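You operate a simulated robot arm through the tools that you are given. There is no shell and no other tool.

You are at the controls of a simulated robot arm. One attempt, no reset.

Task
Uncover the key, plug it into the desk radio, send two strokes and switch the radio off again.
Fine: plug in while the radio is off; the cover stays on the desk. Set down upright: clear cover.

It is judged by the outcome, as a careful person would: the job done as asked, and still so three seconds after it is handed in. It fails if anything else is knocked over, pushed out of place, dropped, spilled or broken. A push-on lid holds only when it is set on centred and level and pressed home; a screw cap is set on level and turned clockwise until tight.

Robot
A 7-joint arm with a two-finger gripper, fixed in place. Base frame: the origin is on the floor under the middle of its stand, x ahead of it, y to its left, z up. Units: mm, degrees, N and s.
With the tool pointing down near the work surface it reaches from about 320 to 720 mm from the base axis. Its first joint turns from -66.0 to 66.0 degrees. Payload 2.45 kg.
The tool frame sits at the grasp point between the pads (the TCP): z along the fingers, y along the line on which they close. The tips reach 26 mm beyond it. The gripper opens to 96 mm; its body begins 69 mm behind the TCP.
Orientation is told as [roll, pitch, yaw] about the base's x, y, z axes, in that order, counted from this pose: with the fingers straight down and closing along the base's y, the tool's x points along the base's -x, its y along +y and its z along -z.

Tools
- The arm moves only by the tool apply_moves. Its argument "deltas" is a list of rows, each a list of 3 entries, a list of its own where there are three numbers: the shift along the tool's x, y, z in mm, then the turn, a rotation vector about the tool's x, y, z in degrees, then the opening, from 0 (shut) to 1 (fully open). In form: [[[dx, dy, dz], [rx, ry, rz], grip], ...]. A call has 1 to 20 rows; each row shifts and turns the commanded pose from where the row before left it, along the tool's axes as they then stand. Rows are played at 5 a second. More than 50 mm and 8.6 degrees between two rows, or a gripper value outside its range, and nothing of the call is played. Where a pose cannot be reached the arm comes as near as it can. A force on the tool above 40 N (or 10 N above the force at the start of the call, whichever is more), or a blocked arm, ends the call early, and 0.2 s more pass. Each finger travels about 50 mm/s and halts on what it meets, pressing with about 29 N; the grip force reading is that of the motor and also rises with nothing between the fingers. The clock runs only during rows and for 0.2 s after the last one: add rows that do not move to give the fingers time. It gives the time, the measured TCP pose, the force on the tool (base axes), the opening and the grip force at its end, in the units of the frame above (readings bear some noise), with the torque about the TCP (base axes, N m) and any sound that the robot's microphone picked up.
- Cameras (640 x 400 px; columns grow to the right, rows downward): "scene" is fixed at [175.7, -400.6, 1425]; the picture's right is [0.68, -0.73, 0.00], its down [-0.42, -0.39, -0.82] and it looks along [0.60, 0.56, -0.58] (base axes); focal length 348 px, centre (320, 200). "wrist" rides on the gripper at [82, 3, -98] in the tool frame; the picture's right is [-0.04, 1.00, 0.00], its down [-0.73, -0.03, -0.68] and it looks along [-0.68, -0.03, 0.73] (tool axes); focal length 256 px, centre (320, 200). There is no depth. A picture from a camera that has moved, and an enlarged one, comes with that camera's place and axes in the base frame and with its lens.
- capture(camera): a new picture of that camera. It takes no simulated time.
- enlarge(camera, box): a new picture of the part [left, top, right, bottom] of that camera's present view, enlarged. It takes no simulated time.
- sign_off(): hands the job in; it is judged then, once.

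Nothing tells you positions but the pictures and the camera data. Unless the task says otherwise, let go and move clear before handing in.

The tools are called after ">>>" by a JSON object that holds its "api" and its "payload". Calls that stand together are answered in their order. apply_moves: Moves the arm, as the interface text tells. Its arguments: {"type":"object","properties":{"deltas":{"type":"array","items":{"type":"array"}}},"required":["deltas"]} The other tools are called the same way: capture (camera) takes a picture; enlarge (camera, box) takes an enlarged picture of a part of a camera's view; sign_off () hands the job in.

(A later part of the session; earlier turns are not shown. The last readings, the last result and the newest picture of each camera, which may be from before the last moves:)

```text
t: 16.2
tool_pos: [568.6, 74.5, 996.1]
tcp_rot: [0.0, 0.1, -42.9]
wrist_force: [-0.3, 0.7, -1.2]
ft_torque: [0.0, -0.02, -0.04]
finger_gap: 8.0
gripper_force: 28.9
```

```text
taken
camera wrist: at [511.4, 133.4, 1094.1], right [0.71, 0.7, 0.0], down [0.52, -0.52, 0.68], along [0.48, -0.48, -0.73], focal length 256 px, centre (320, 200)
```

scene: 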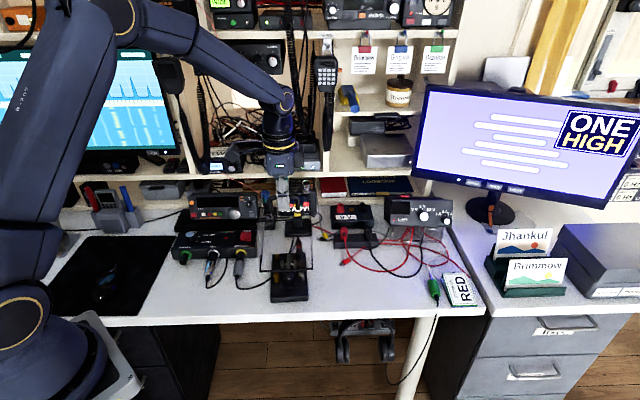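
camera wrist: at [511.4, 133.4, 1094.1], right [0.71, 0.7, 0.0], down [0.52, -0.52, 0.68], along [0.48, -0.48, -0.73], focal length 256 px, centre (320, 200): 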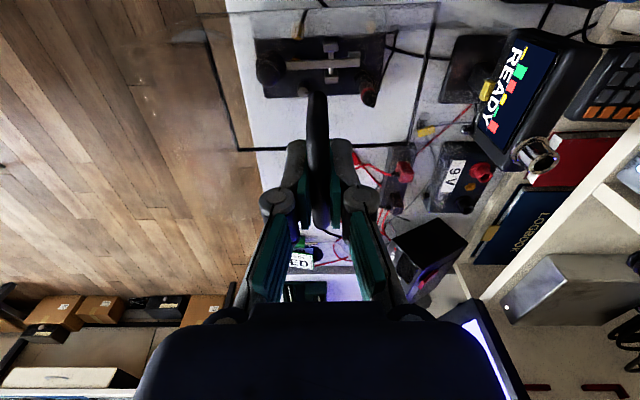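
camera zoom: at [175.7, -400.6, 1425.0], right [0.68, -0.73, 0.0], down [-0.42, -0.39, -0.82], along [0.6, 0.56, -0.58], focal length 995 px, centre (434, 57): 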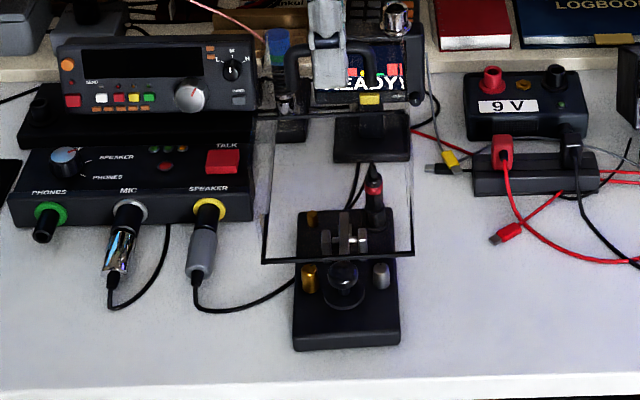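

The key is uncovered and undisturbed. I'll carry the cover to the right of the key at this height, then turn it by 90° over the free area.

>>> {"api": "apply_moves", "payload": {"deltas": [[[-15, -5, 0], [0, 0, 0], 0], [[-23, -7, 0], [0, 0, 0], 0], [[-23, -7, 0], [0, 0, 0], 0], [[-23, -7, 0], [0, 0, 0], 0], [[-23, -7, 0], [0, 0, 0], 0], [[-20, -7, 0], [0, 0, 0], 0], [[-10, -4, 0], [0, 0, 0], 0], [[0, 0, 0], [0, 0, 0], 0]]}}

>>> {"api": "apply_moves", "payload": {"deltas": [[[0, 0, 0], [0, 0, -3], 0], [[0, 0, 0], [0, 0, -5], 0], [[0, 0, 0], [0, 0, -5], 0], [[0, 0, 0], [0, 0, -5], 0], [[0, 0, 0], [0, 0, -5], 0], [[0, 0, 0], [0, 0, -5], 0], [[0, 0, 0], [0, 0, -5], 0], [[0, 0, 0], [0, 0, -5], 0], [[0, 0, 0], [0, 0, -5], 0], [[0, 0, 0], [0, 0, -5], 0], [[0, 0, 0], [0, 0, -5], 0], [[0, 0, 0], [0, 0, -5], 0], [[0, 0, 0], [0, 0, -5], 0], [[0, 0, 0], [0, 0, -5], 0], [[0, 0, 0], [0, 0, -5], 0], [[0, 0, 0], [0, 0, -5], 0], [[0, 0, 0], [0, 0, -5], 0], [[0, 0, 0], [0, 0, -5], 0], [[0, 0, 0], [0, 0, -2], 0], [[0, 0, 0], [0, 0, 0], 0]]}}

>>> {"api": "capture", "payload": {"camera": "wrist"}}

>>> {"api": "capture", "payload": {"camera": "scene"}}

```text
t: 18.0
tool_pos: [640.4, -51.1, 996.4]
tcp_rot: [-0.1, 0.1, -42.9]
wrist_force: [0.6, 1.1, -1.4]
ft_torque: [0.0, 0.0, 0.01]
finger_gap: 8.0
gripper_force: 29.0
```

```text
t: 22.2
tool_pos: [639.1, -51.1, 996.3]
tcp_rot: [0.0, 0.0, 47.2]
wrist_force: [-0.4, -0.1, -2.2]
ft_torque: [0.03, -0.04, 0.01]
finger_gap: 8.1
gripper_force: 28.8
```

```text
taken
camera wrist: at [581.6, -107.7, 1094.0], right [-0.71, 0.71, 0.0], down [0.52, 0.52, 0.68], along [0.48, 0.48, -0.73], focal length 256 px, centre (320, 200)
```

wrist: 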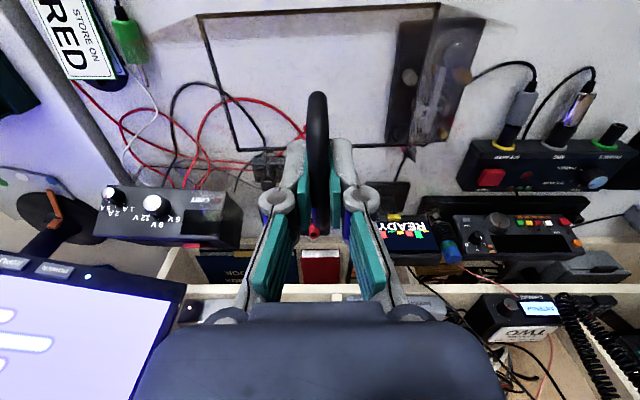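

```text
taken
```

scene: 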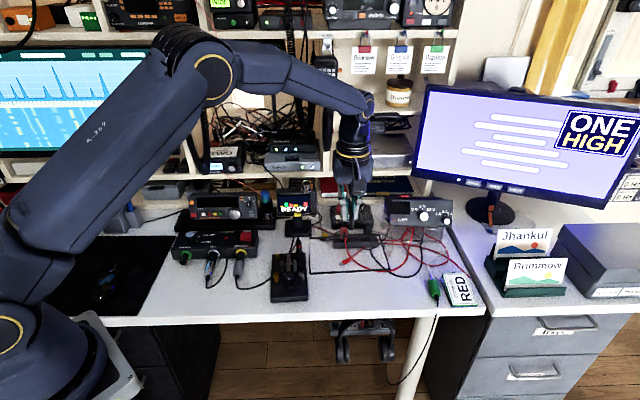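

The cover hangs at the target. I'll measure the frame, the key base edge and the wires precisely before lowering.

>>> {"api": "enlarge", "payload": {"camera": "wrist", "box": [180, 0, 500, 200]}}

>>> {"api": "enlarge", "payload": {"camera": "scene", "box": [260, 220, 440, 320]}}

```text
2.00 times, centred on (340, 100) of wrist
camera zoom: at [581.6, -107.7, 1094.0], right [-0.71, 0.71, 0.0], down [0.52, 0.52, 0.68], along [0.48, 0.48, -0.73], focal length 512 px, centre (280, 400)
```

zoom: 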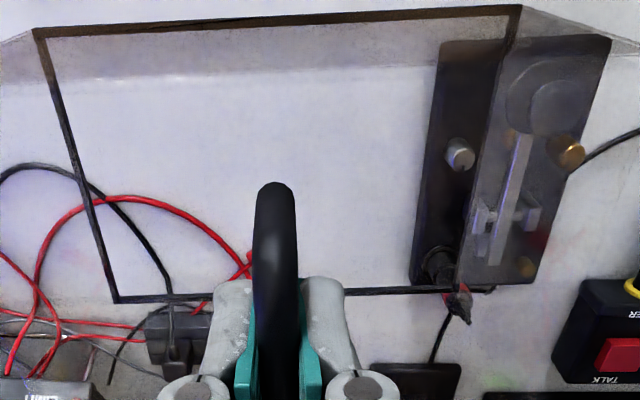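

```text
3.56 times, centred on (350, 270) of scene
camera zoom: at [175.7, -400.7, 1425.0], right [0.68, -0.73, 0.0], down [-0.42, -0.39, -0.82], along [0.6, 0.56, -0.58], focal length 1238 px, centre (213, -49)
```

zoom: 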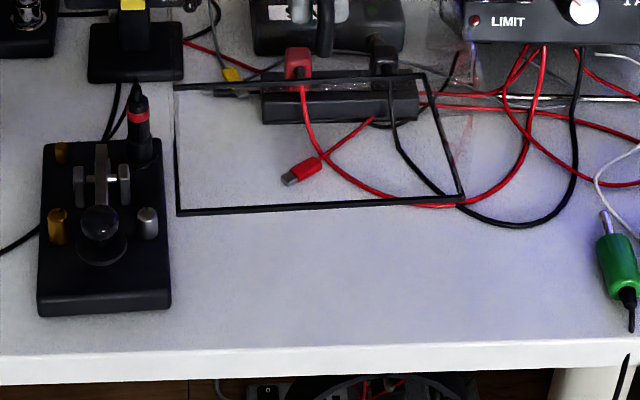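

The cover spans f 343–458 and l −590 to −415. I'll shift 2.5 mm forward and 1.5 mm left for wire clearance, lower to about 12 mm above the desk, and check again.

>>> {"api": "apply_moves", "payload": {"deltas": [[[2.5, 1.5, 10], [0, 0, 0], 0], [[0, 0, 12], [0, 0, 0], 0], [[0, 0, 12], [0, 0, 0], 0], [[0, 0, 12], [0, 0, 0], 0], [[0, 0, 12], [0, 0, 0], 0], [[0, 0, 12], [0, 0, 0], 0], [[0, 0, 12], [0, 0, 0], 0], [[0, 0, 12], [0, 0, 0], 0], [[0, 0, 12], [0, 0, 0], 0], [[0, 0, 6], [0, 0, 0], 0], [[0, 0, 0], [0, 0, 0], 0]]}}

>>> {"api": "enlarge", "payload": {"camera": "wrist", "box": [180, 0, 500, 200]}}

>>> {"api": "enlarge", "payload": {"camera": "scene", "box": [260, 220, 440, 320]}}

```text
t: 24.6
tool_pos: [635.5, -51.2, 883.4]
tcp_rot: [0.0, 0.0, 47.1]
wrist_force: [0.2, 0.0, -1.9]
ft_torque: [0.0, -0.01, 0.03]
finger_gap: 8.1
gripper_force: 28.8
```

```text
2.00 times, centred on (340, 100) of wrist
camera zoom: at [578.7, -108.2, 981.6], right [-0.7, 0.71, 0.0], down [0.52, 0.52, 0.68], along [0.48, 0.48, -0.73], focal length 512 px, centre (280, 400)
```

zoom: 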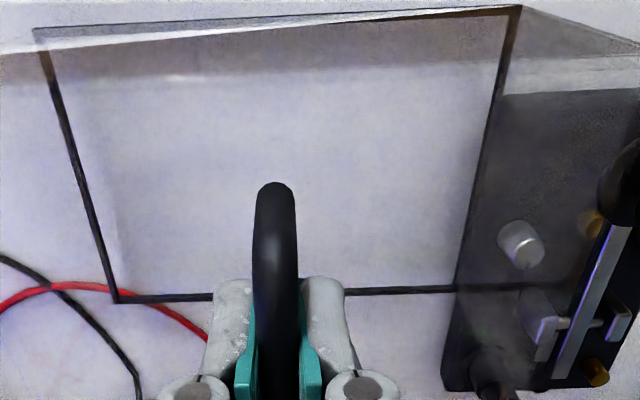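

```text
3.56 times, centred on (350, 270) of scene
camera zoom: at [175.7, -400.6, 1425.0], right [0.68, -0.73, 0.0], down [-0.42, -0.39, -0.82], along [0.6, 0.56, -0.58], focal length 1238 px, centre (213, -49)
```

zoom: 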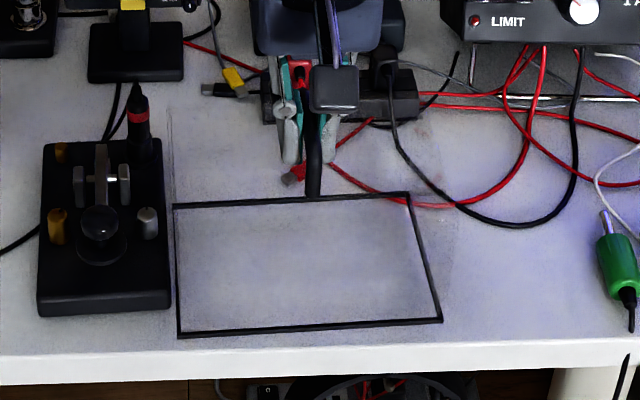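

The rear edge is close to the wire and the front edge is close to the desk edge. I'll zoom in to measure both edges properly before committing.

>>> {"api": "enlarge", "payload": {"camera": "scene", "box": [295, 300, 345, 332]}}

>>> {"api": "enlarge", "payload": {"camera": "scene", "box": [360, 295, 410, 327]}}

>>> {"api": "enlarge", "payload": {"camera": "wrist", "box": [180, 0, 340, 60]}}

>>> {"api": "enlarge", "payload": {"camera": "wrist", "box": [330, 0, 460, 60]}}

>>> {"api": "enlarge", "payload": {"camera": "wrist", "box": [200, 120, 290, 180]}}

```text
12.50 times, centred on (320, 316) of scene
camera zoom: at [175.7, -400.6, 1425.0], right [0.68, -0.73, 0.0], down [-0.42, -0.39, -0.82], along [0.6, 0.56, -0.58], focal length 4354 px, centre (320, -1250)
```

zoom: 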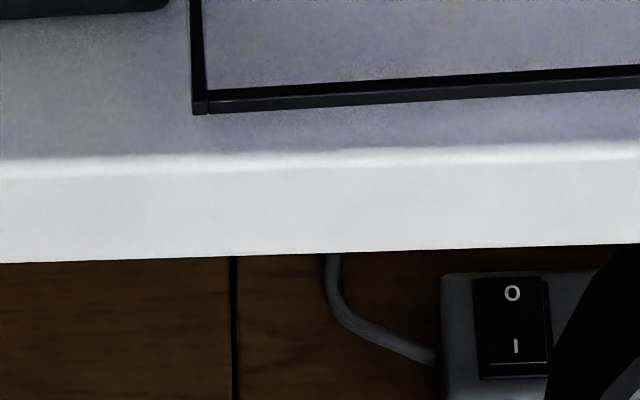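

```text
12.50 times, centred on (385, 311) of scene
camera zoom: at [175.7, -400.6, 1425.0], right [0.68, -0.73, 0.0], down [-0.42, -0.39, -0.82], along [0.6, 0.56, -0.58], focal length 4354 px, centre (-492, -1188)
```

zoom: 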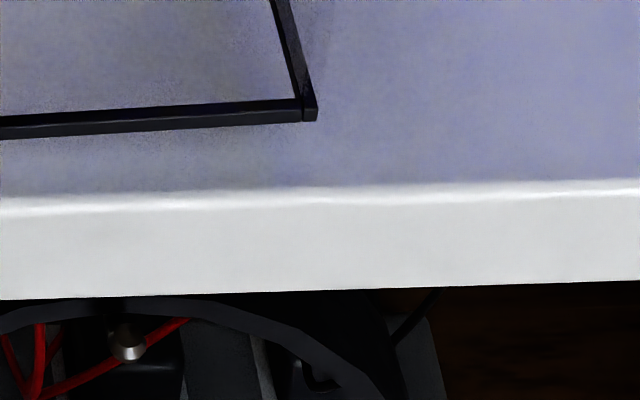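

```text
4.00 times, centred on (260, 30) of wrist
camera zoom: at [578.7, -108.2, 981.6], right [-0.7, 0.71, 0.0], down [0.52, 0.52, 0.68], along [0.48, 0.48, -0.73], focal length 1024 px, centre (560, 880)
```

zoom: 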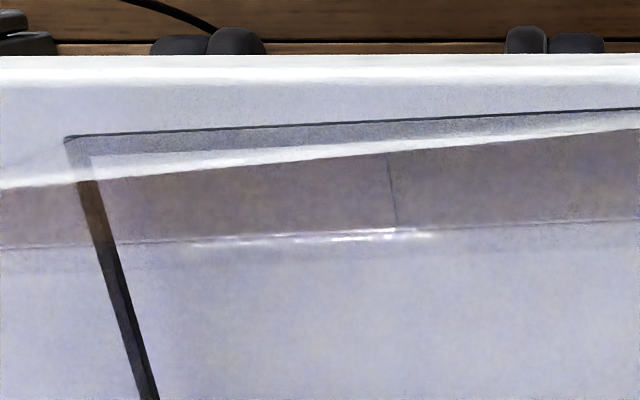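

```text
4.92 times, centred on (395, 30) of wrist
camera zoom: at [578.7, -108.2, 981.6], right [-0.7, 0.71, 0.0], down [0.52, 0.52, 0.68], along [0.48, 0.48, -0.73], focal length 1260 px, centre (-49, 1037)
```

zoom: 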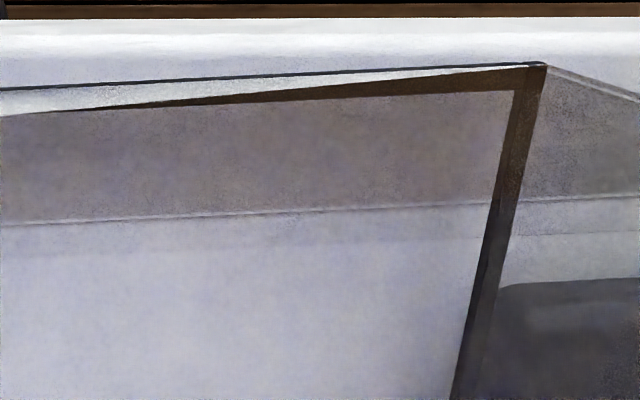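

```text
6.67 times, centred on (245, 150) of wrist
camera zoom: at [578.7, -108.2, 981.6], right [-0.7, 0.71, 0.0], down [0.52, 0.52, 0.68], along [0.48, 0.48, -0.73], focal length 1707 px, centre (820, 533)
```

zoom: 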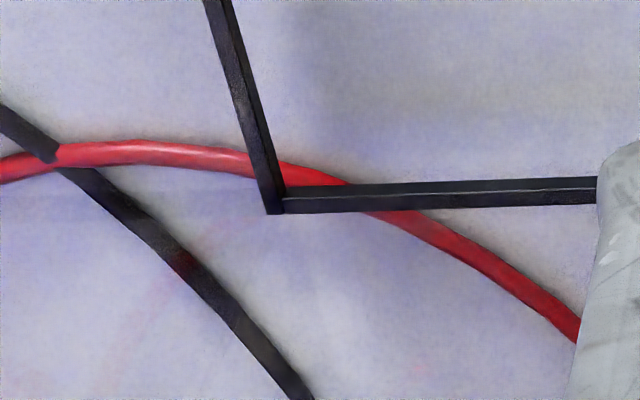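

The desk edge runs about 2° off the cover, and the wire sits right behind the rear-right corner. Turning the cover −2.3°, with small shifts of 1 mm forward and 2 mm right, leaves about 3 mm clear on every side.

>>> {"api": "apply_moves", "payload": {"deltas": [[[0.5, -1, 0], [0, 0, 1.2], 0], [[0.5, -1, 0], [0, 0, 1.1], 0], [[0, 0, 4], [0, 0, 0], 0], [[0, 0, 2], [0, 0, 0], 0], [[0, 0, 0], [0, 0, 0], 0]]}}

>>> {"api": "enlarge", "payload": {"camera": "wrist", "box": [200, 120, 290, 180]}}

>>> {"api": "enlarge", "payload": {"camera": "wrist", "box": [180, 0, 500, 200]}}

>>> {"api": "enlarge", "payload": {"camera": "wrist", "box": [330, 0, 460, 60]}}

>>> {"api": "enlarge", "payload": {"camera": "scene", "box": [290, 265, 350, 320]}}

```text
t: 25.8
tool_pos: [637.5, -54.6, 877.9]
tcp_rot: [-0.1, 0.0, 44.8]
wrist_force: [0.4, 0.7, -1.8]
ft_torque: [-0.02, -0.01, 0.01]
finger_gap: 8.2
gripper_force: 29.3
```

```text
6.67 times, centred on (245, 150) of wrist
camera zoom: at [577.1, -108.1, 975.9], right [-0.68, 0.74, 0.0], down [0.54, 0.5, 0.68], along [0.5, 0.46, -0.73], focal length 1707 px, centre (820, 533)
```

zoom: 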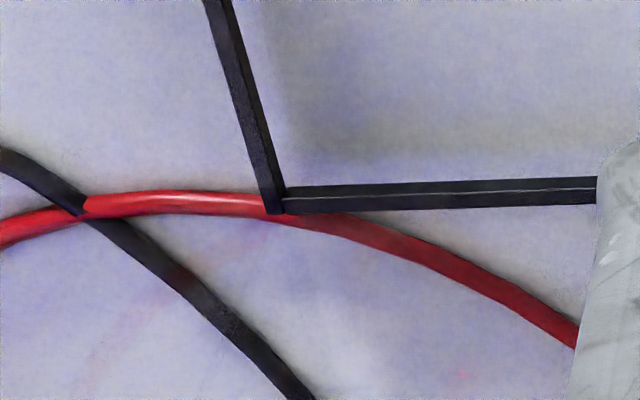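

```text
2.00 times, centred on (340, 100) of wrist
camera zoom: at [577.1, -108.1, 975.9], right [-0.68, 0.74, 0.0], down [0.54, 0.5, 0.68], along [0.5, 0.46, -0.73], focal length 512 px, centre (280, 400)
```

zoom: 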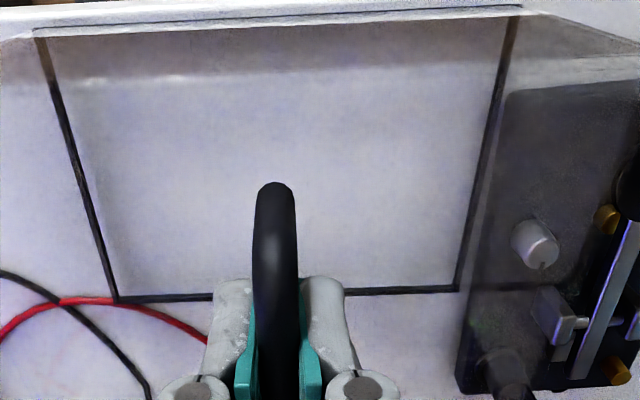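

```text
4.92 times, centred on (395, 30) of wrist
camera zoom: at [577.1, -108.1, 975.9], right [-0.68, 0.74, 0.0], down [0.54, 0.5, 0.68], along [0.5, 0.46, -0.73], focal length 1260 px, centre (-49, 1037)
```

zoom: 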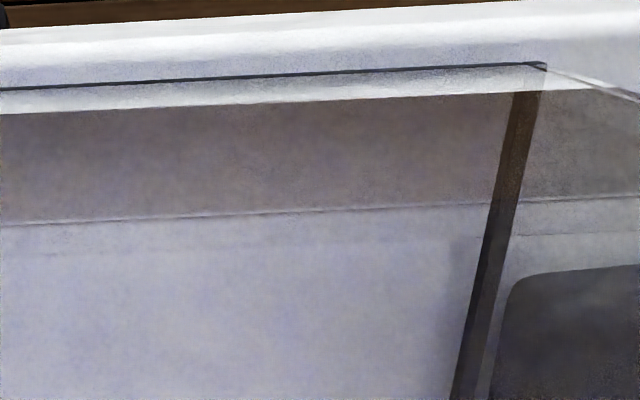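

```text
7.27 times, centred on (320, 292) of scene
camera zoom: at [175.7, -400.7, 1425.0], right [0.68, -0.73, 0.0], down [-0.42, -0.39, -0.82], along [0.6, 0.56, -0.58], focal length 2533 px, centre (320, -473)
```

zoom: 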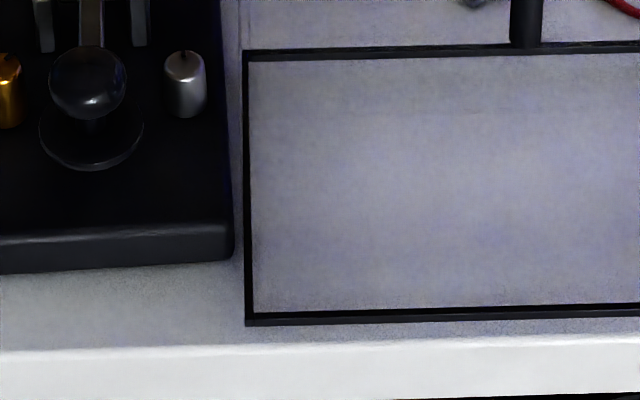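

Clearances are small but real: about 2 mm to the wire, 3 mm to the desk bevel and 4 mm to the key. Lowering gently to contact.

>>> {"api": "apply_moves", "payload": {"deltas": [[[0.6, 0, 2], [0, 0, 0], 0], [[0, 0, 2], [0, 0, 0], 0], [[0, 0, 0.7], [0, 0, 0], 0], [[0, 0, 0.7], [0, 0, 0], 0], [[0, 0, 0], [0, 0, 0], 0]]}}

>>> {"api": "enlarge", "payload": {"camera": "wrist", "box": [200, 120, 290, 180]}}

>>> {"api": "enlarge", "payload": {"camera": "scene", "box": [290, 260, 400, 325]}}

```text
t: 27.0
tool_pos: [637.4, -54.4, 872.4]
tcp_rot: [0.0, 0.0, 44.8]
wrist_force: [-1.9, 0.6, 3.3]
ft_torque: [-0.08, 0.08, 0.01]
finger_gap: 7.9
gripper_force: 29.1
```

```text
6.67 times, centred on (245, 150) of wrist
camera zoom: at [576.6, -108.3, 970.6], right [-0.68, 0.74, 0.0], down [0.54, 0.5, 0.68], along [0.5, 0.46, -0.73], focal length 1707 px, centre (820, 533)
```

zoom: 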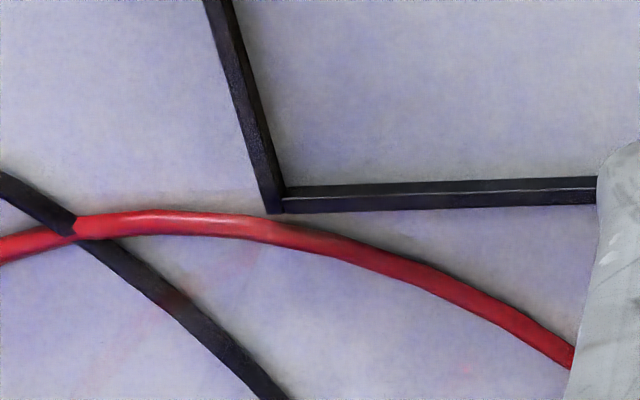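

```text
5.82 times, centred on (345, 292) of scene
camera zoom: at [175.6, -400.6, 1425.0], right [0.68, -0.73, 0.0], down [-0.42, -0.39, -0.82], along [0.6, 0.56, -0.58], focal length 2027 px, centre (174, -338)
```

zoom: 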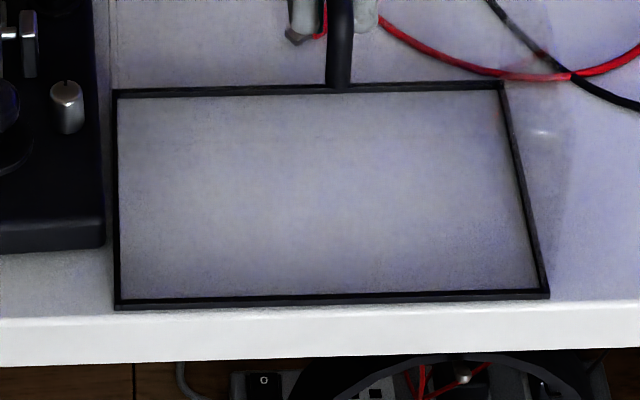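

The cover rests flat on the desk, clear of the wire, the key and the edge. Opening the fingers and rising straight up.

>>> {"api": "apply_moves", "payload": {"deltas": [[[0, 0, 0], [0, 0, 0], 0.15], [[0, 0, 0], [0, 0, 0], 0.35], [[0, 0, 0], [0, 0, 0], 0.5], [[0, 0, 0], [0, 0, 0], 0.5], [[0, 0, -10], [0, 0, 0], 0.5], [[0, 0, -30], [0, 0, 0], 0.5], [[0, 0, -40], [0, 0, 0], 0.5], [[0, 0, -40], [0, 0, 0], 0.5], [[0, 0, 0], [0, 0, 0], 0.5]]}}

>>> {"api": "capture", "payload": {"camera": "wrist"}}

>>> {"api": "enlarge", "payload": {"camera": "scene", "box": [260, 220, 440, 330]}}

```text
t: 29.0
tool_pos: [635.8, -54.8, 993.4]
tcp_rot: [0.0, 0.1, 44.7]
wrist_force: [0.3, -1.2, -0.5]
ft_torque: [0.03, -0.01, 0.02]
finger_gap: 47.9
gripper_force: 0.0
```

```text
taken
camera wrist: at [576.4, -108.3, 1091.6], right [-0.68, 0.74, 0.0], down [0.54, 0.5, 0.68], along [0.5, 0.46, -0.73], focal length 256 px, centre (320, 200)
```

wrist: 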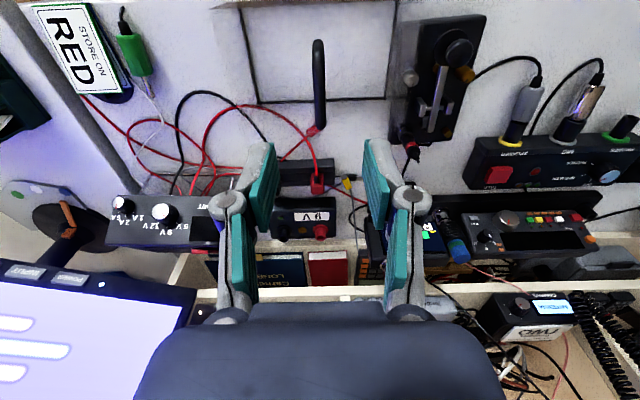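

```text
3.56 times, centred on (350, 275) of scene
camera zoom: at [175.7, -400.6, 1425.0], right [0.68, -0.73, 0.0], down [-0.42, -0.39, -0.82], along [0.6, 0.56, -0.58], focal length 1238 px, centre (213, -67)
```

zoom: 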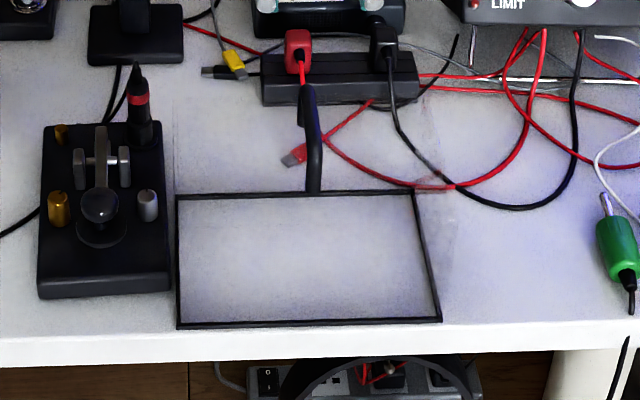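

The cover is down upright. Now a close look at the key's plug, its cord and the back of the key.

>>> {"api": "enlarge", "payload": {"camera": "scene", "box": [270, 225, 320, 270]}}

>>> {"api": "enlarge", "payload": {"camera": "wrist", "box": [380, 10, 500, 180]}}

>>> {"api": "enlarge", "payload": {"camera": "scene", "box": [165, 180, 265, 260]}}

```text
8.89 times, centred on (295, 248) of scene
camera zoom: at [175.7, -400.6, 1425.0], right [0.68, -0.73, 0.0], down [-0.42, -0.39, -0.82], along [0.6, 0.56, -0.58], focal length 3096 px, centre (542, -222)
```

zoom: 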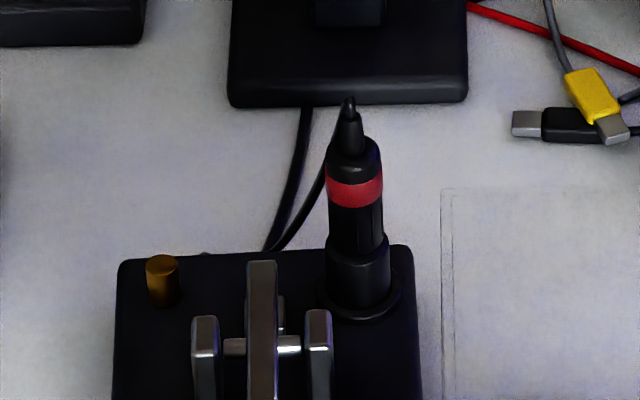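

```text
2.35 times, centred on (440, 95) of wrist
camera zoom: at [576.4, -108.3, 1091.6], right [-0.68, 0.74, 0.0], down [0.54, 0.5, 0.68], along [0.5, 0.46, -0.73], focal length 602 px, centre (38, 447)
```

zoom: 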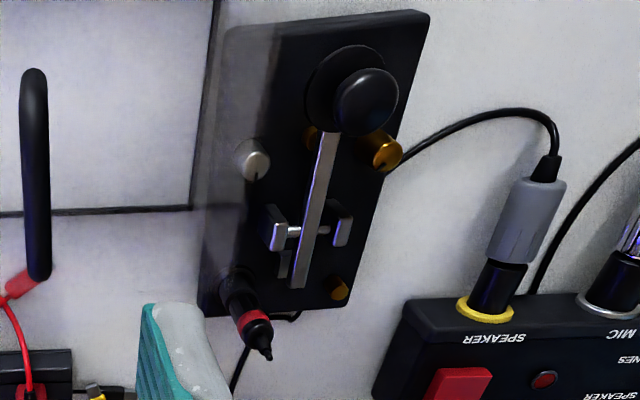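

```text
5.00 times, centred on (215, 220) of scene
camera zoom: at [175.7, -400.6, 1425.0], right [0.68, -0.73, 0.0], down [-0.42, -0.39, -0.82], along [0.6, 0.56, -0.58], focal length 1742 px, centre (845, 100)
```

zoom: 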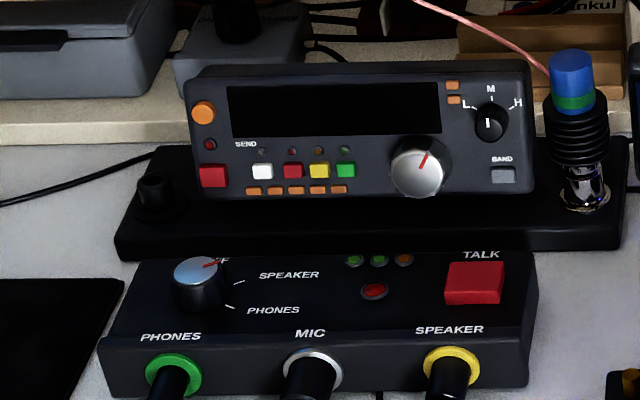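

The plug stands vertically in a stow sleeve at about (626, 94), with its body at z 787–822 and its cord looping rear-left to the key. Before pulling it I'll survey the radio's black socket closely.

>>> {"api": "apply_moves", "payload": {"deltas": [[[-11.8, 44.7, 3.3], [0, 0, -0.2], 0.5], [[-11.8, 44.7, 3.3], [0, 0, -0.2], 0.5], [[-11.8, 44.7, 3.3], [0, 0, -0.2], 0.5], [[-11.8, 44.7, 3.3], [0, 0, -0.2], 0.5], [[-11.8, 44.7, 3.3], [0, 0, -0.2], 0.5], [[-11.8, 44.7, 3.3], [0, 0, -0.2], 0.5], [[-11.8, 44.7, 3.3], [0, 0, -0.2], 0.5], [[-11.8, 44.7, 3.3], [0, 0, -0.2], 0.5], [[-11.8, 44.7, 3.3], [0, 0, -0.2], 0.5], [[-11.8, 44.7, 3.3], [0, 0, -0.5], 0.5], [[0, 0, 0], [0, 0, 0], 0.5]]}}

>>> {"api": "capture", "payload": {"camera": "wrist"}}

>>> {"api": "enlarge", "payload": {"camera": "wrist", "box": [220, 120, 420, 260]}}

>>> {"api": "capture", "payload": {"camera": "scene"}}

```text
t: 31.4
tool_pos: [399.5, 342.7, 959.0]
tcp_rot: [0.0, 0.1, 47.2]
wrist_force: [-0.1, -0.7, 0.2]
ft_torque: [0.0, 0.01, 0.0]
finger_gap: 47.9
gripper_force: 0.0
```

```text
taken
camera wrist: at [341.4, 286.0, 1057.3], right [-0.7, 0.71, 0.0], down [0.52, 0.52, 0.68], along [0.48, 0.48, -0.73], focal length 256 px, centre (320, 200)
```

wrist: 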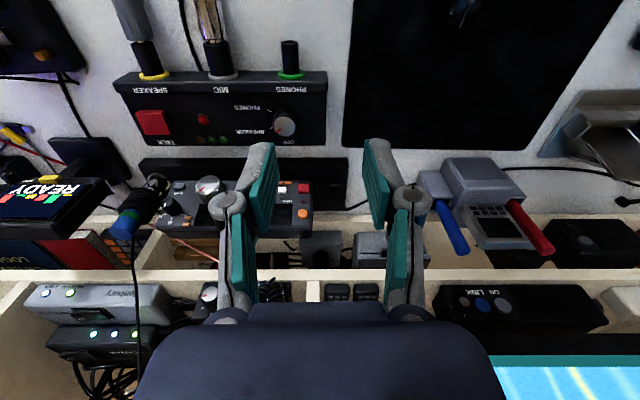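

```text
2.86 times, centred on (320, 190) of wrist
camera zoom: at [341.4, 286.0, 1057.3], right [-0.7, 0.71, 0.0], down [0.52, 0.52, 0.68], along [0.48, 0.48, -0.73], focal length 731 px, centre (320, 229)
```

zoom: 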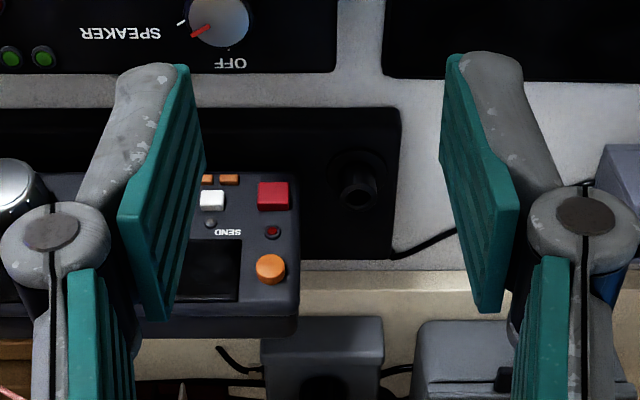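

```text
taken
```

scene: 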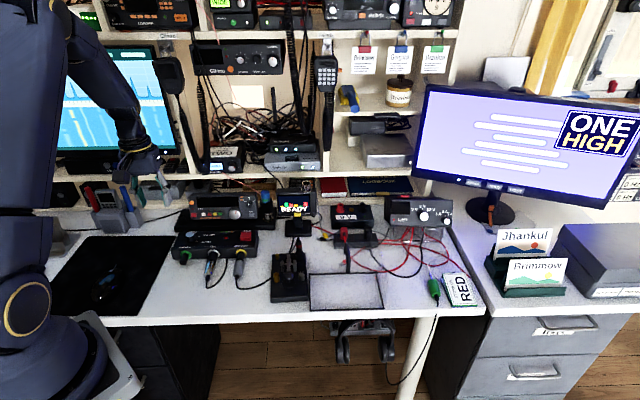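

The key socket opens at about D(674, −47, 784), 28 mm left of the radio's side. The orange button is at D(674, −87, 833) on a panel leaning back about 12°. I'll go back over the plug with the gripper turned to close front-to-back, so it also fits beside the radio.

>>> {"api": "apply_moves", "payload": {"deltas": [[[3.9, -48, 0], [0, 0, 0], 0.5], [[3.9, -48, 0], [0, 0, 0], 0.5], [[3.9, -48, 0], [0, 0, 0], 0.5], [[3.9, -48, 0], [0, 0, 0], 0.5], [[3.9, -48, 0], [0, 0, 0], 0.5], [[3.9, -48, 0], [0, 0, 0], 0.5], [[3.9, -48, 0], [0, 0, 0], 0.5], [[0, 0, 0], [0, 0, 8.2], 0.5], [[0, 0, 0], [0, 0, 8.2], 0.5], [[0, 0, 0], [0, 0, 8.2], 0.5], [[0, 0, 0], [0, 0, 8.2], 0.5], [[0, 0, 0], [0, 0, 8.2], 0.5], [[0, 0, 0], [0, 0, 8.2], 0.5], [[0, 0, 0], [0, 0, 8.2], 0.5], [[0, 0, 0], [0, 0, 8.2], 0.5], [[0, 0, 0], [0, 0, 8.2], 0.5], [[0, 0, 0], [0, 0, 8.2], 0.5], [[0, 0, 0], [0, 0, 8.2], 0.5], [[0, 0, 0], [0, 0, 0], 0.5]]}}

>>> {"api": "capture", "payload": {"camera": "wrist"}}

>>> {"api": "enlarge", "payload": {"camera": "wrist", "box": [230, 60, 430, 200]}}

```text
t: 35.4
tool_pos: [627.4, 94.4, 959.7]
tcp_rot: [0.0, 0.0, -43.1]
wrist_force: [-0.5, 0.2, -0.3]
ft_torque: [-0.01, -0.03, 0.01]
finger_gap: 47.7
gripper_force: 0.1
```

```text
taken
camera wrist: at [569.8, 152.8, 1057.5], right [0.71, 0.7, 0.0], down [0.51, -0.52, 0.68], along [0.48, -0.48, -0.73], focal length 256 px, centre (320, 200)
```

wrist: 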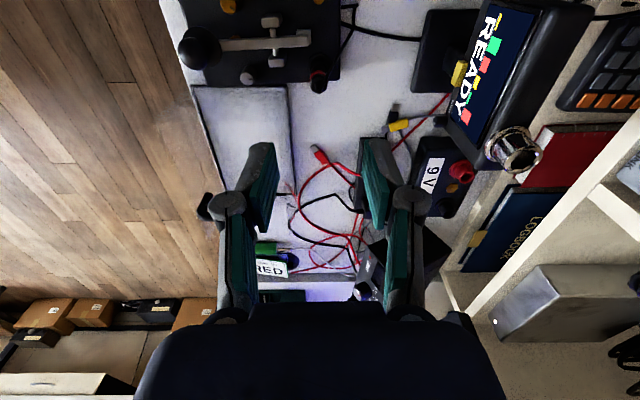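

```text
2.86 times, centred on (330, 130) of wrist
camera zoom: at [569.8, 152.8, 1057.5], right [0.71, 0.7, 0.0], down [0.51, -0.52, 0.68], along [0.48, -0.48, -0.73], focal length 731 px, centre (291, 400)
```

zoom: 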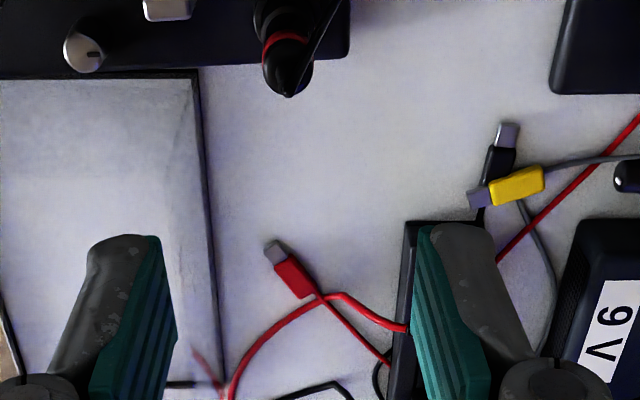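

I'm above the plug. I'll turn to yaw −60 to keep the rear finger away from the cord, narrow the opening, come down to z≈850 and look.

>>> {"api": "apply_moves", "payload": {"deltas": [[[0, -1, 0], [0, 0, 8.5], 0.4], [[0, 0, 0], [0, 0, 8.4], 0.3], [[0, 0, 35], [0, 0, 0], 0.3], [[0, 0, 35], [0, 0, 0], 0.3], [[0, 0, 35], [0, 0, 0], 0.3], [[0, 0, 0], [0, 0, 0], 0.3]]}}

>>> {"api": "capture", "payload": {"camera": "wrist"}}

>>> {"api": "enlarge", "payload": {"camera": "wrist", "box": [230, 80, 430, 220]}}

>>> {"api": "enlarge", "payload": {"camera": "scene", "box": [265, 215, 325, 270]}}

```text
t: 36.8
tool_pos: [627.0, 91.7, 853.3]
tcp_rot: [0.0, -0.1, -60.0]
wrist_force: [-0.3, -0.7, -0.4]
ft_torque: [-0.01, -0.02, 0.0]
finger_gap: 28.9
gripper_force: 0.1
```

```text
taken
camera wrist: at [588.8, 166.0, 951.6], right [0.89, 0.46, 0.0], down [0.34, -0.65, 0.68], along [0.32, -0.6, -0.73], focal length 256 px, centre (320, 200)
```

wrist: 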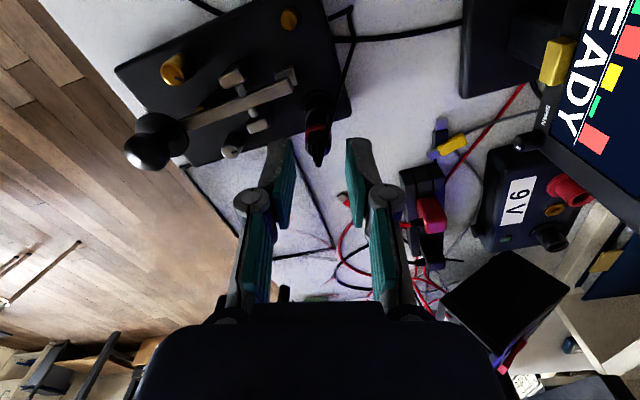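

```text
2.86 times, centred on (330, 150) of wrist
camera zoom: at [588.8, 166.0, 951.6], right [0.89, 0.46, 0.0], down [0.34, -0.65, 0.68], along [0.32, -0.6, -0.73], focal length 731 px, centre (291, 343)
```

zoom: 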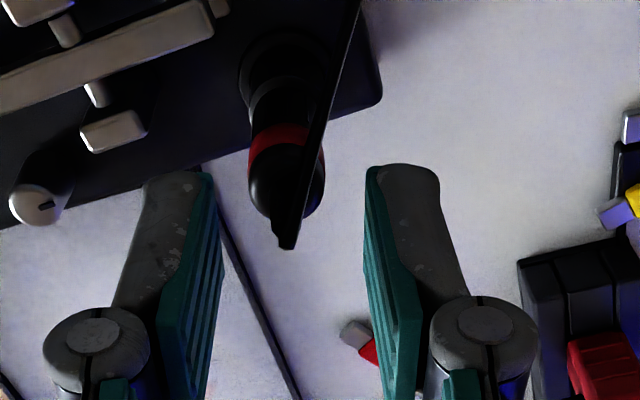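

```text
7.27 times, centred on (295, 242) of scene
camera zoom: at [175.7, -400.6, 1425.0], right [0.68, -0.73, 0.0], down [-0.42, -0.39, -0.82], along [0.6, 0.56, -0.58], focal length 2533 px, centre (502, -109)
```

zoom: 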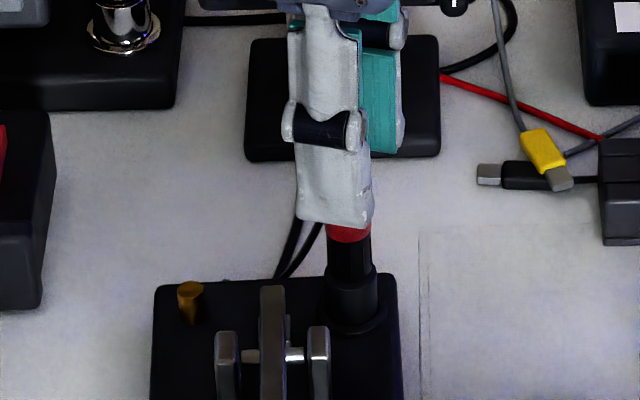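

The plug is centred between the fingers and the cord passes between them. Descending to grip the body just above the sleeve, then closing.

>>> {"api": "apply_moves", "payload": {"deltas": [[[0, 0, 12], [0, 0, 0], 0.3], [[0, 0, 12], [0, 0, 0], 0.3], [[0, 0, 8], [0, 0, 0], 0.3], [[0, 0, 0], [0, 0, 0], 0.3]]}}

>>> {"api": "enlarge", "payload": {"camera": "wrist", "box": [230, 80, 430, 220]}}

>>> {"api": "enlarge", "payload": {"camera": "scene", "box": [265, 215, 325, 270]}}

```text
t: 37.8
tool_pos: [625.2, 93.7, 820.2]
tcp_rot: [0.0, -0.1, -60.0]
wrist_force: [0.1, -0.1, -0.2]
ft_torque: [0.0, -0.03, -0.05]
finger_gap: 28.7
gripper_force: 0.1
```

```text
2.86 times, centred on (330, 150) of wrist
camera zoom: at [588.5, 166.1, 920.1], right [0.89, 0.46, 0.0], down [0.34, -0.65, 0.68], along [0.32, -0.6, -0.73], focal length 731 px, centre (291, 343)
```

zoom: 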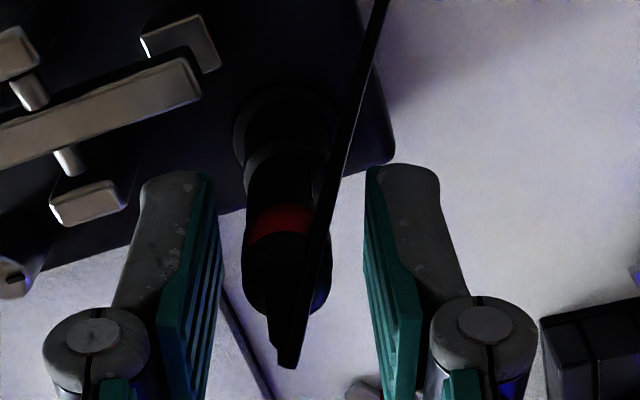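

```text
7.27 times, centred on (295, 242) of scene
camera zoom: at [175.7, -400.6, 1425.0], right [0.68, -0.73, 0.0], down [-0.42, -0.39, -0.82], along [0.6, 0.56, -0.58], focal length 2533 px, centre (502, -109)
```

zoom: 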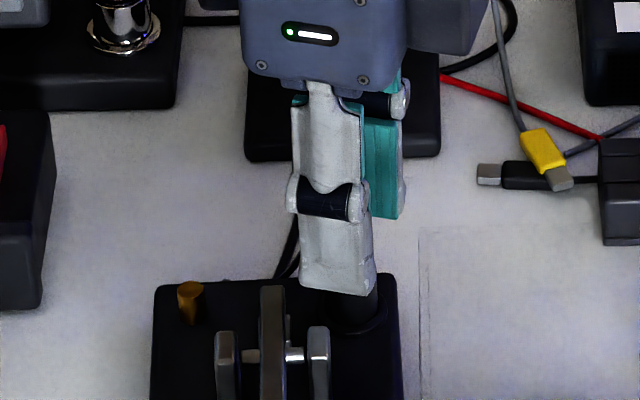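

Centred and just above the sleeve. Closing on the plug.

>>> {"api": "apply_moves", "payload": {"deltas": [[[0, 0, 0], [0, 0, 0], 0.2], [[0, 0, 0], [0, 0, 0], 0.1], [[0, 0, 0], [0, 0, 0], 0], [[0, 0, 0], [0, 0, 0], 0], [[0, 0, 0], [0, 0, 0], 0]]}}

>>> {"api": "enlarge", "payload": {"camera": "wrist", "box": [230, 80, 430, 220]}}

```text
t: 39.0
tool_pos: [625.9, 92.9, 822.3]
tcp_rot: [0.0, 0.1, -60.0]
wrist_force: [-0.3, 0.8, 0.7]
ft_torque: [-0.02, 0.01, -0.01]
finger_gap: 13.7
gripper_force: 28.9
```

```text
2.86 times, centred on (330, 150) of wrist
camera zoom: at [588.4, 166.1, 920.1], right [0.89, 0.46, 0.0], down [0.34, -0.65, 0.68], along [0.32, -0.6, -0.73], focal length 731 px, centre (291, 343)
```

zoom: 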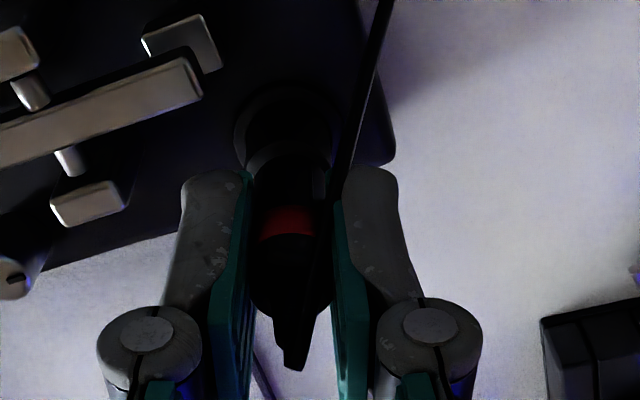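

The plug is held with a 13.7 mm gap. Pulling straight up, slowly.

>>> {"api": "apply_moves", "payload": {"deltas": [[[0, 0, -3], [0, 0, 0], 0], [[0, 0, -4], [0, 0, 0], 0], [[0, 0, -5], [0, 0, 0], 0], [[0, 0, -6], [0, 0, 0], 0], [[0, 0, -6], [0, 0, 0], 0], [[0, 0, -6], [0, 0, 0], 0], [[0, 0, 0], [0, 0, 0], 0]]}}

>>> {"api": "enlarge", "payload": {"camera": "scene", "box": [255, 205, 325, 270]}}

>>> {"api": "capture", "payload": {"camera": "wrist"}}

```text
t: 40.6
tool_pos: [625.6, 92.1, 853.1]
tcp_rot: [0.0, -0.1, -60.1]
wrist_force: [-0.9, 0.1, -1.2]
ft_torque: [-0.03, 0.01, 0.04]
finger_gap: 13.6
gripper_force: 28.5
```

```text
6.15 times, centred on (290, 238) of scene
camera zoom: at [175.7, -400.6, 1425.0], right [0.68, -0.73, 0.0], down [-0.42, -0.39, -0.82], along [0.6, 0.56, -0.58], focal length 2144 px, centre (505, -31)
```

zoom: 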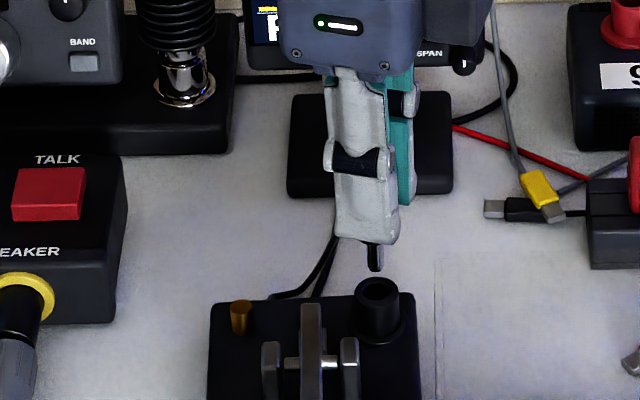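

```text
taken
camera wrist: at [588.3, 166.0, 950.7], right [0.89, 0.47, 0.0], down [0.34, -0.65, 0.68], along [0.32, -0.6, -0.73], focal length 256 px, centre (320, 200)
```

wrist: 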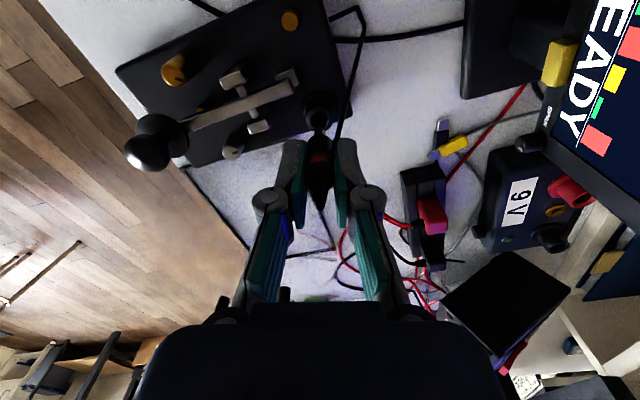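

The plug is out of its stow sleeve, with a thin pin at the bottom. I'll lift higher, turn to yaw −43, and carry it toward the radio along the front while watching the cord.

>>> {"api": "apply_moves", "payload": {"deltas": [[[0, 0, -10], [0, 0, -4.3], 0], [[0, 0, -10], [0, 0, -4.3], 0], [[0, 0, -10], [0, 0, -4.3], 0], [[0, 0, -10], [0, 0, -4.1], 0], [[18, -2, 0], [0, 0, 0], 0], [[30, -4, 0], [0, 0, 0], 0], [[30, -4, 0], [0, 0, 0], 0], [[30, -4, 0], [0, 0, 0], 0], [[30, -2, 0], [0, 0, 0], 0], [[0, 0, 0], [0, 0, 0], 0]]}}

>>> {"api": "capture", "payload": {"camera": "scene"}}

>>> {"api": "enlarge", "payload": {"camera": "scene", "box": [165, 170, 325, 310]}}

>>> {"api": "capture", "payload": {"camera": "wrist"}}

```text
t: 42.8
tool_pos: [514.0, 176.2, 892.2]
tcp_rot: [-0.1, -0.1, -43.0]
wrist_force: [0.2, 0.2, -0.8]
ft_torque: [0.0, -0.02, 0.02]
finger_gap: 13.5
gripper_force: 29.3
```

```text
taken
```

scene: 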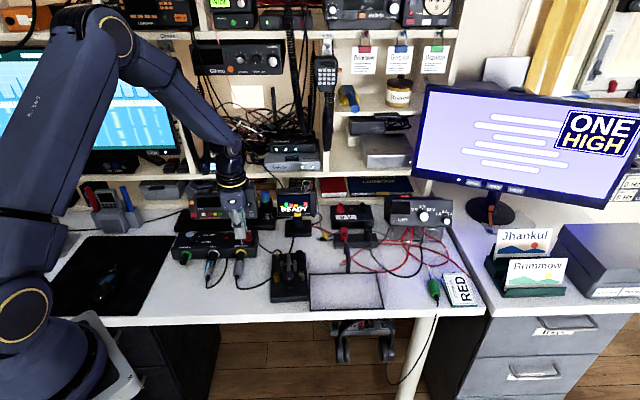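

```text
2.86 times, centred on (245, 240) of scene
camera zoom: at [175.7, -400.6, 1425.0], right [0.68, -0.73, 0.0], down [-0.42, -0.39, -0.82], along [0.6, 0.56, -0.58], focal length 995 px, centre (534, 86)
```

zoom: 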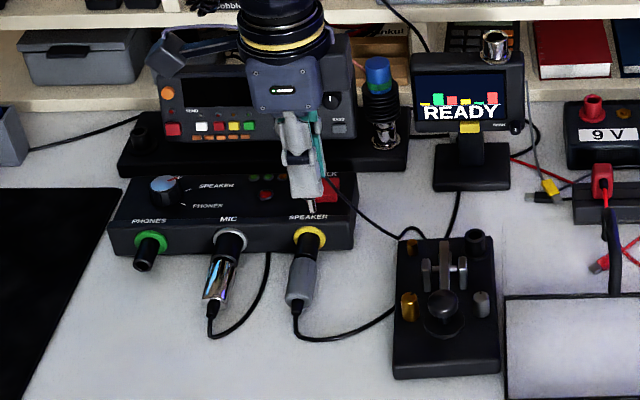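

```text
taken
camera wrist: at [456.2, 235.0, 990.6], right [0.71, 0.7, 0.0], down [0.52, -0.52, 0.68], along [0.48, -0.48, -0.73], focal length 256 px, centre (320, 200)
```

wrist: 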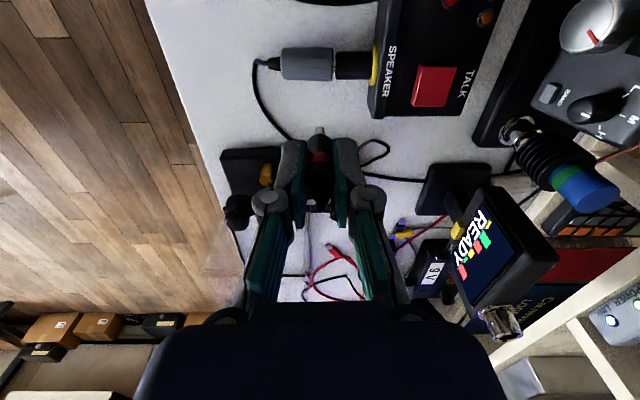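

The cord pays out freely and the key hasn't moved. Continuing across above the PHONES/MIC box to a point in front of the socket.

>>> {"api": "apply_moves", "payload": {"deltas": [[[20, 12, 0], [0, 0, 0], 0], [[32, 20, 0], [0, 0, 0], 0], [[32, 20, 0], [0, 0, 0], 0], [[32, 20, 0], [0, 0, 0], 0], [[32, 20, 0], [0, 0, 0], 0], [[32, 20, 0], [0, 0, 0], 0], [[16, 12, 0], [0, 0, 0], 0], [[0, 0, 0], [0, 0, 0], 0]]}}

>>> {"api": "enlarge", "payload": {"camera": "scene", "box": [145, 150, 325, 310]}}

>>> {"api": "capture", "payload": {"camera": "wrist"}}

```text
t: 44.6
tool_pos: [455.4, 400.1, 893.1]
tcp_rot: [0.0, 0.0, -43.0]
wrist_force: [-0.4, -0.6, -0.3]
ft_torque: [0.0, -0.03, -0.01]
finger_gap: 13.8
gripper_force: 29.0
```

```text
2.50 times, centred on (235, 230) of scene
camera zoom: at [175.7, -400.6, 1425.0], right [0.68, -0.73, 0.0], down [-0.42, -0.39, -0.82], along [0.6, 0.56, -0.58], focal length 871 px, centre (532, 125)
```

zoom: 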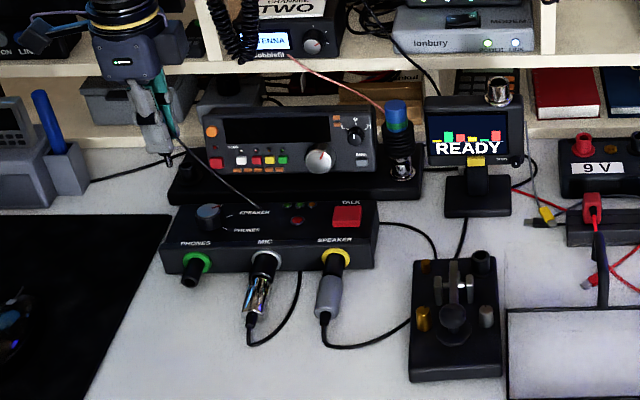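

```text
taken
camera wrist: at [397.8, 459.4, 990.7], right [0.71, 0.7, 0.0], down [0.52, -0.52, 0.68], along [0.48, -0.48, -0.73], focal length 256 px, centre (320, 200)
```

wrist: 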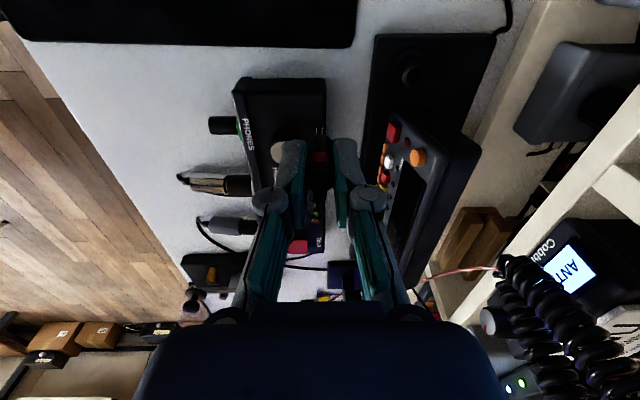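

The socket is visible to the rear. Enlarging to refine its position from this side view.

>>> {"api": "enlarge", "payload": {"camera": "wrist", "box": [350, 30, 500, 150]}}

>>> {"api": "enlarge", "payload": {"camera": "wrist", "box": [260, 110, 380, 210]}}

```text
3.33 times, centred on (425, 90) of wrist
camera zoom: at [397.8, 459.4, 990.7], right [0.71, 0.7, 0.0], down [0.52, -0.52, 0.68], along [0.48, -0.48, -0.73], focal length 853 px, centre (-30, 567)
```

zoom: 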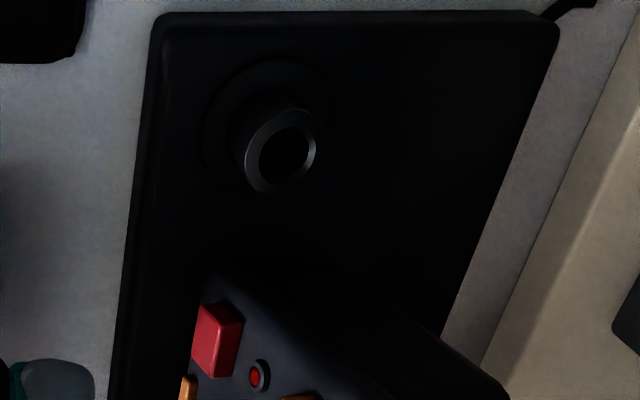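

```text
4.00 times, centred on (320, 160) of wrist
camera zoom: at [397.8, 459.4, 990.7], right [0.71, 0.7, 0.0], down [0.52, -0.52, 0.68], along [0.48, -0.48, -0.73], focal length 1024 px, centre (320, 360)
```

zoom: 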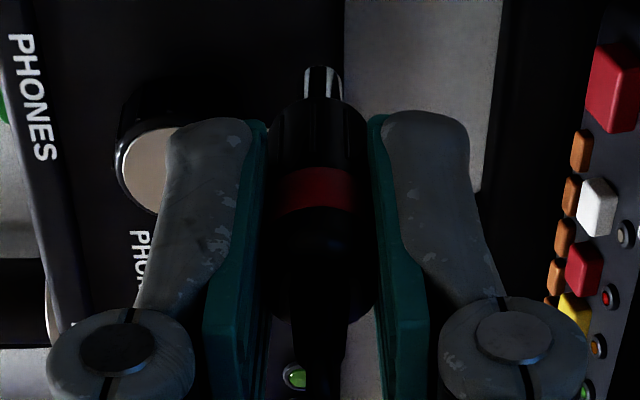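

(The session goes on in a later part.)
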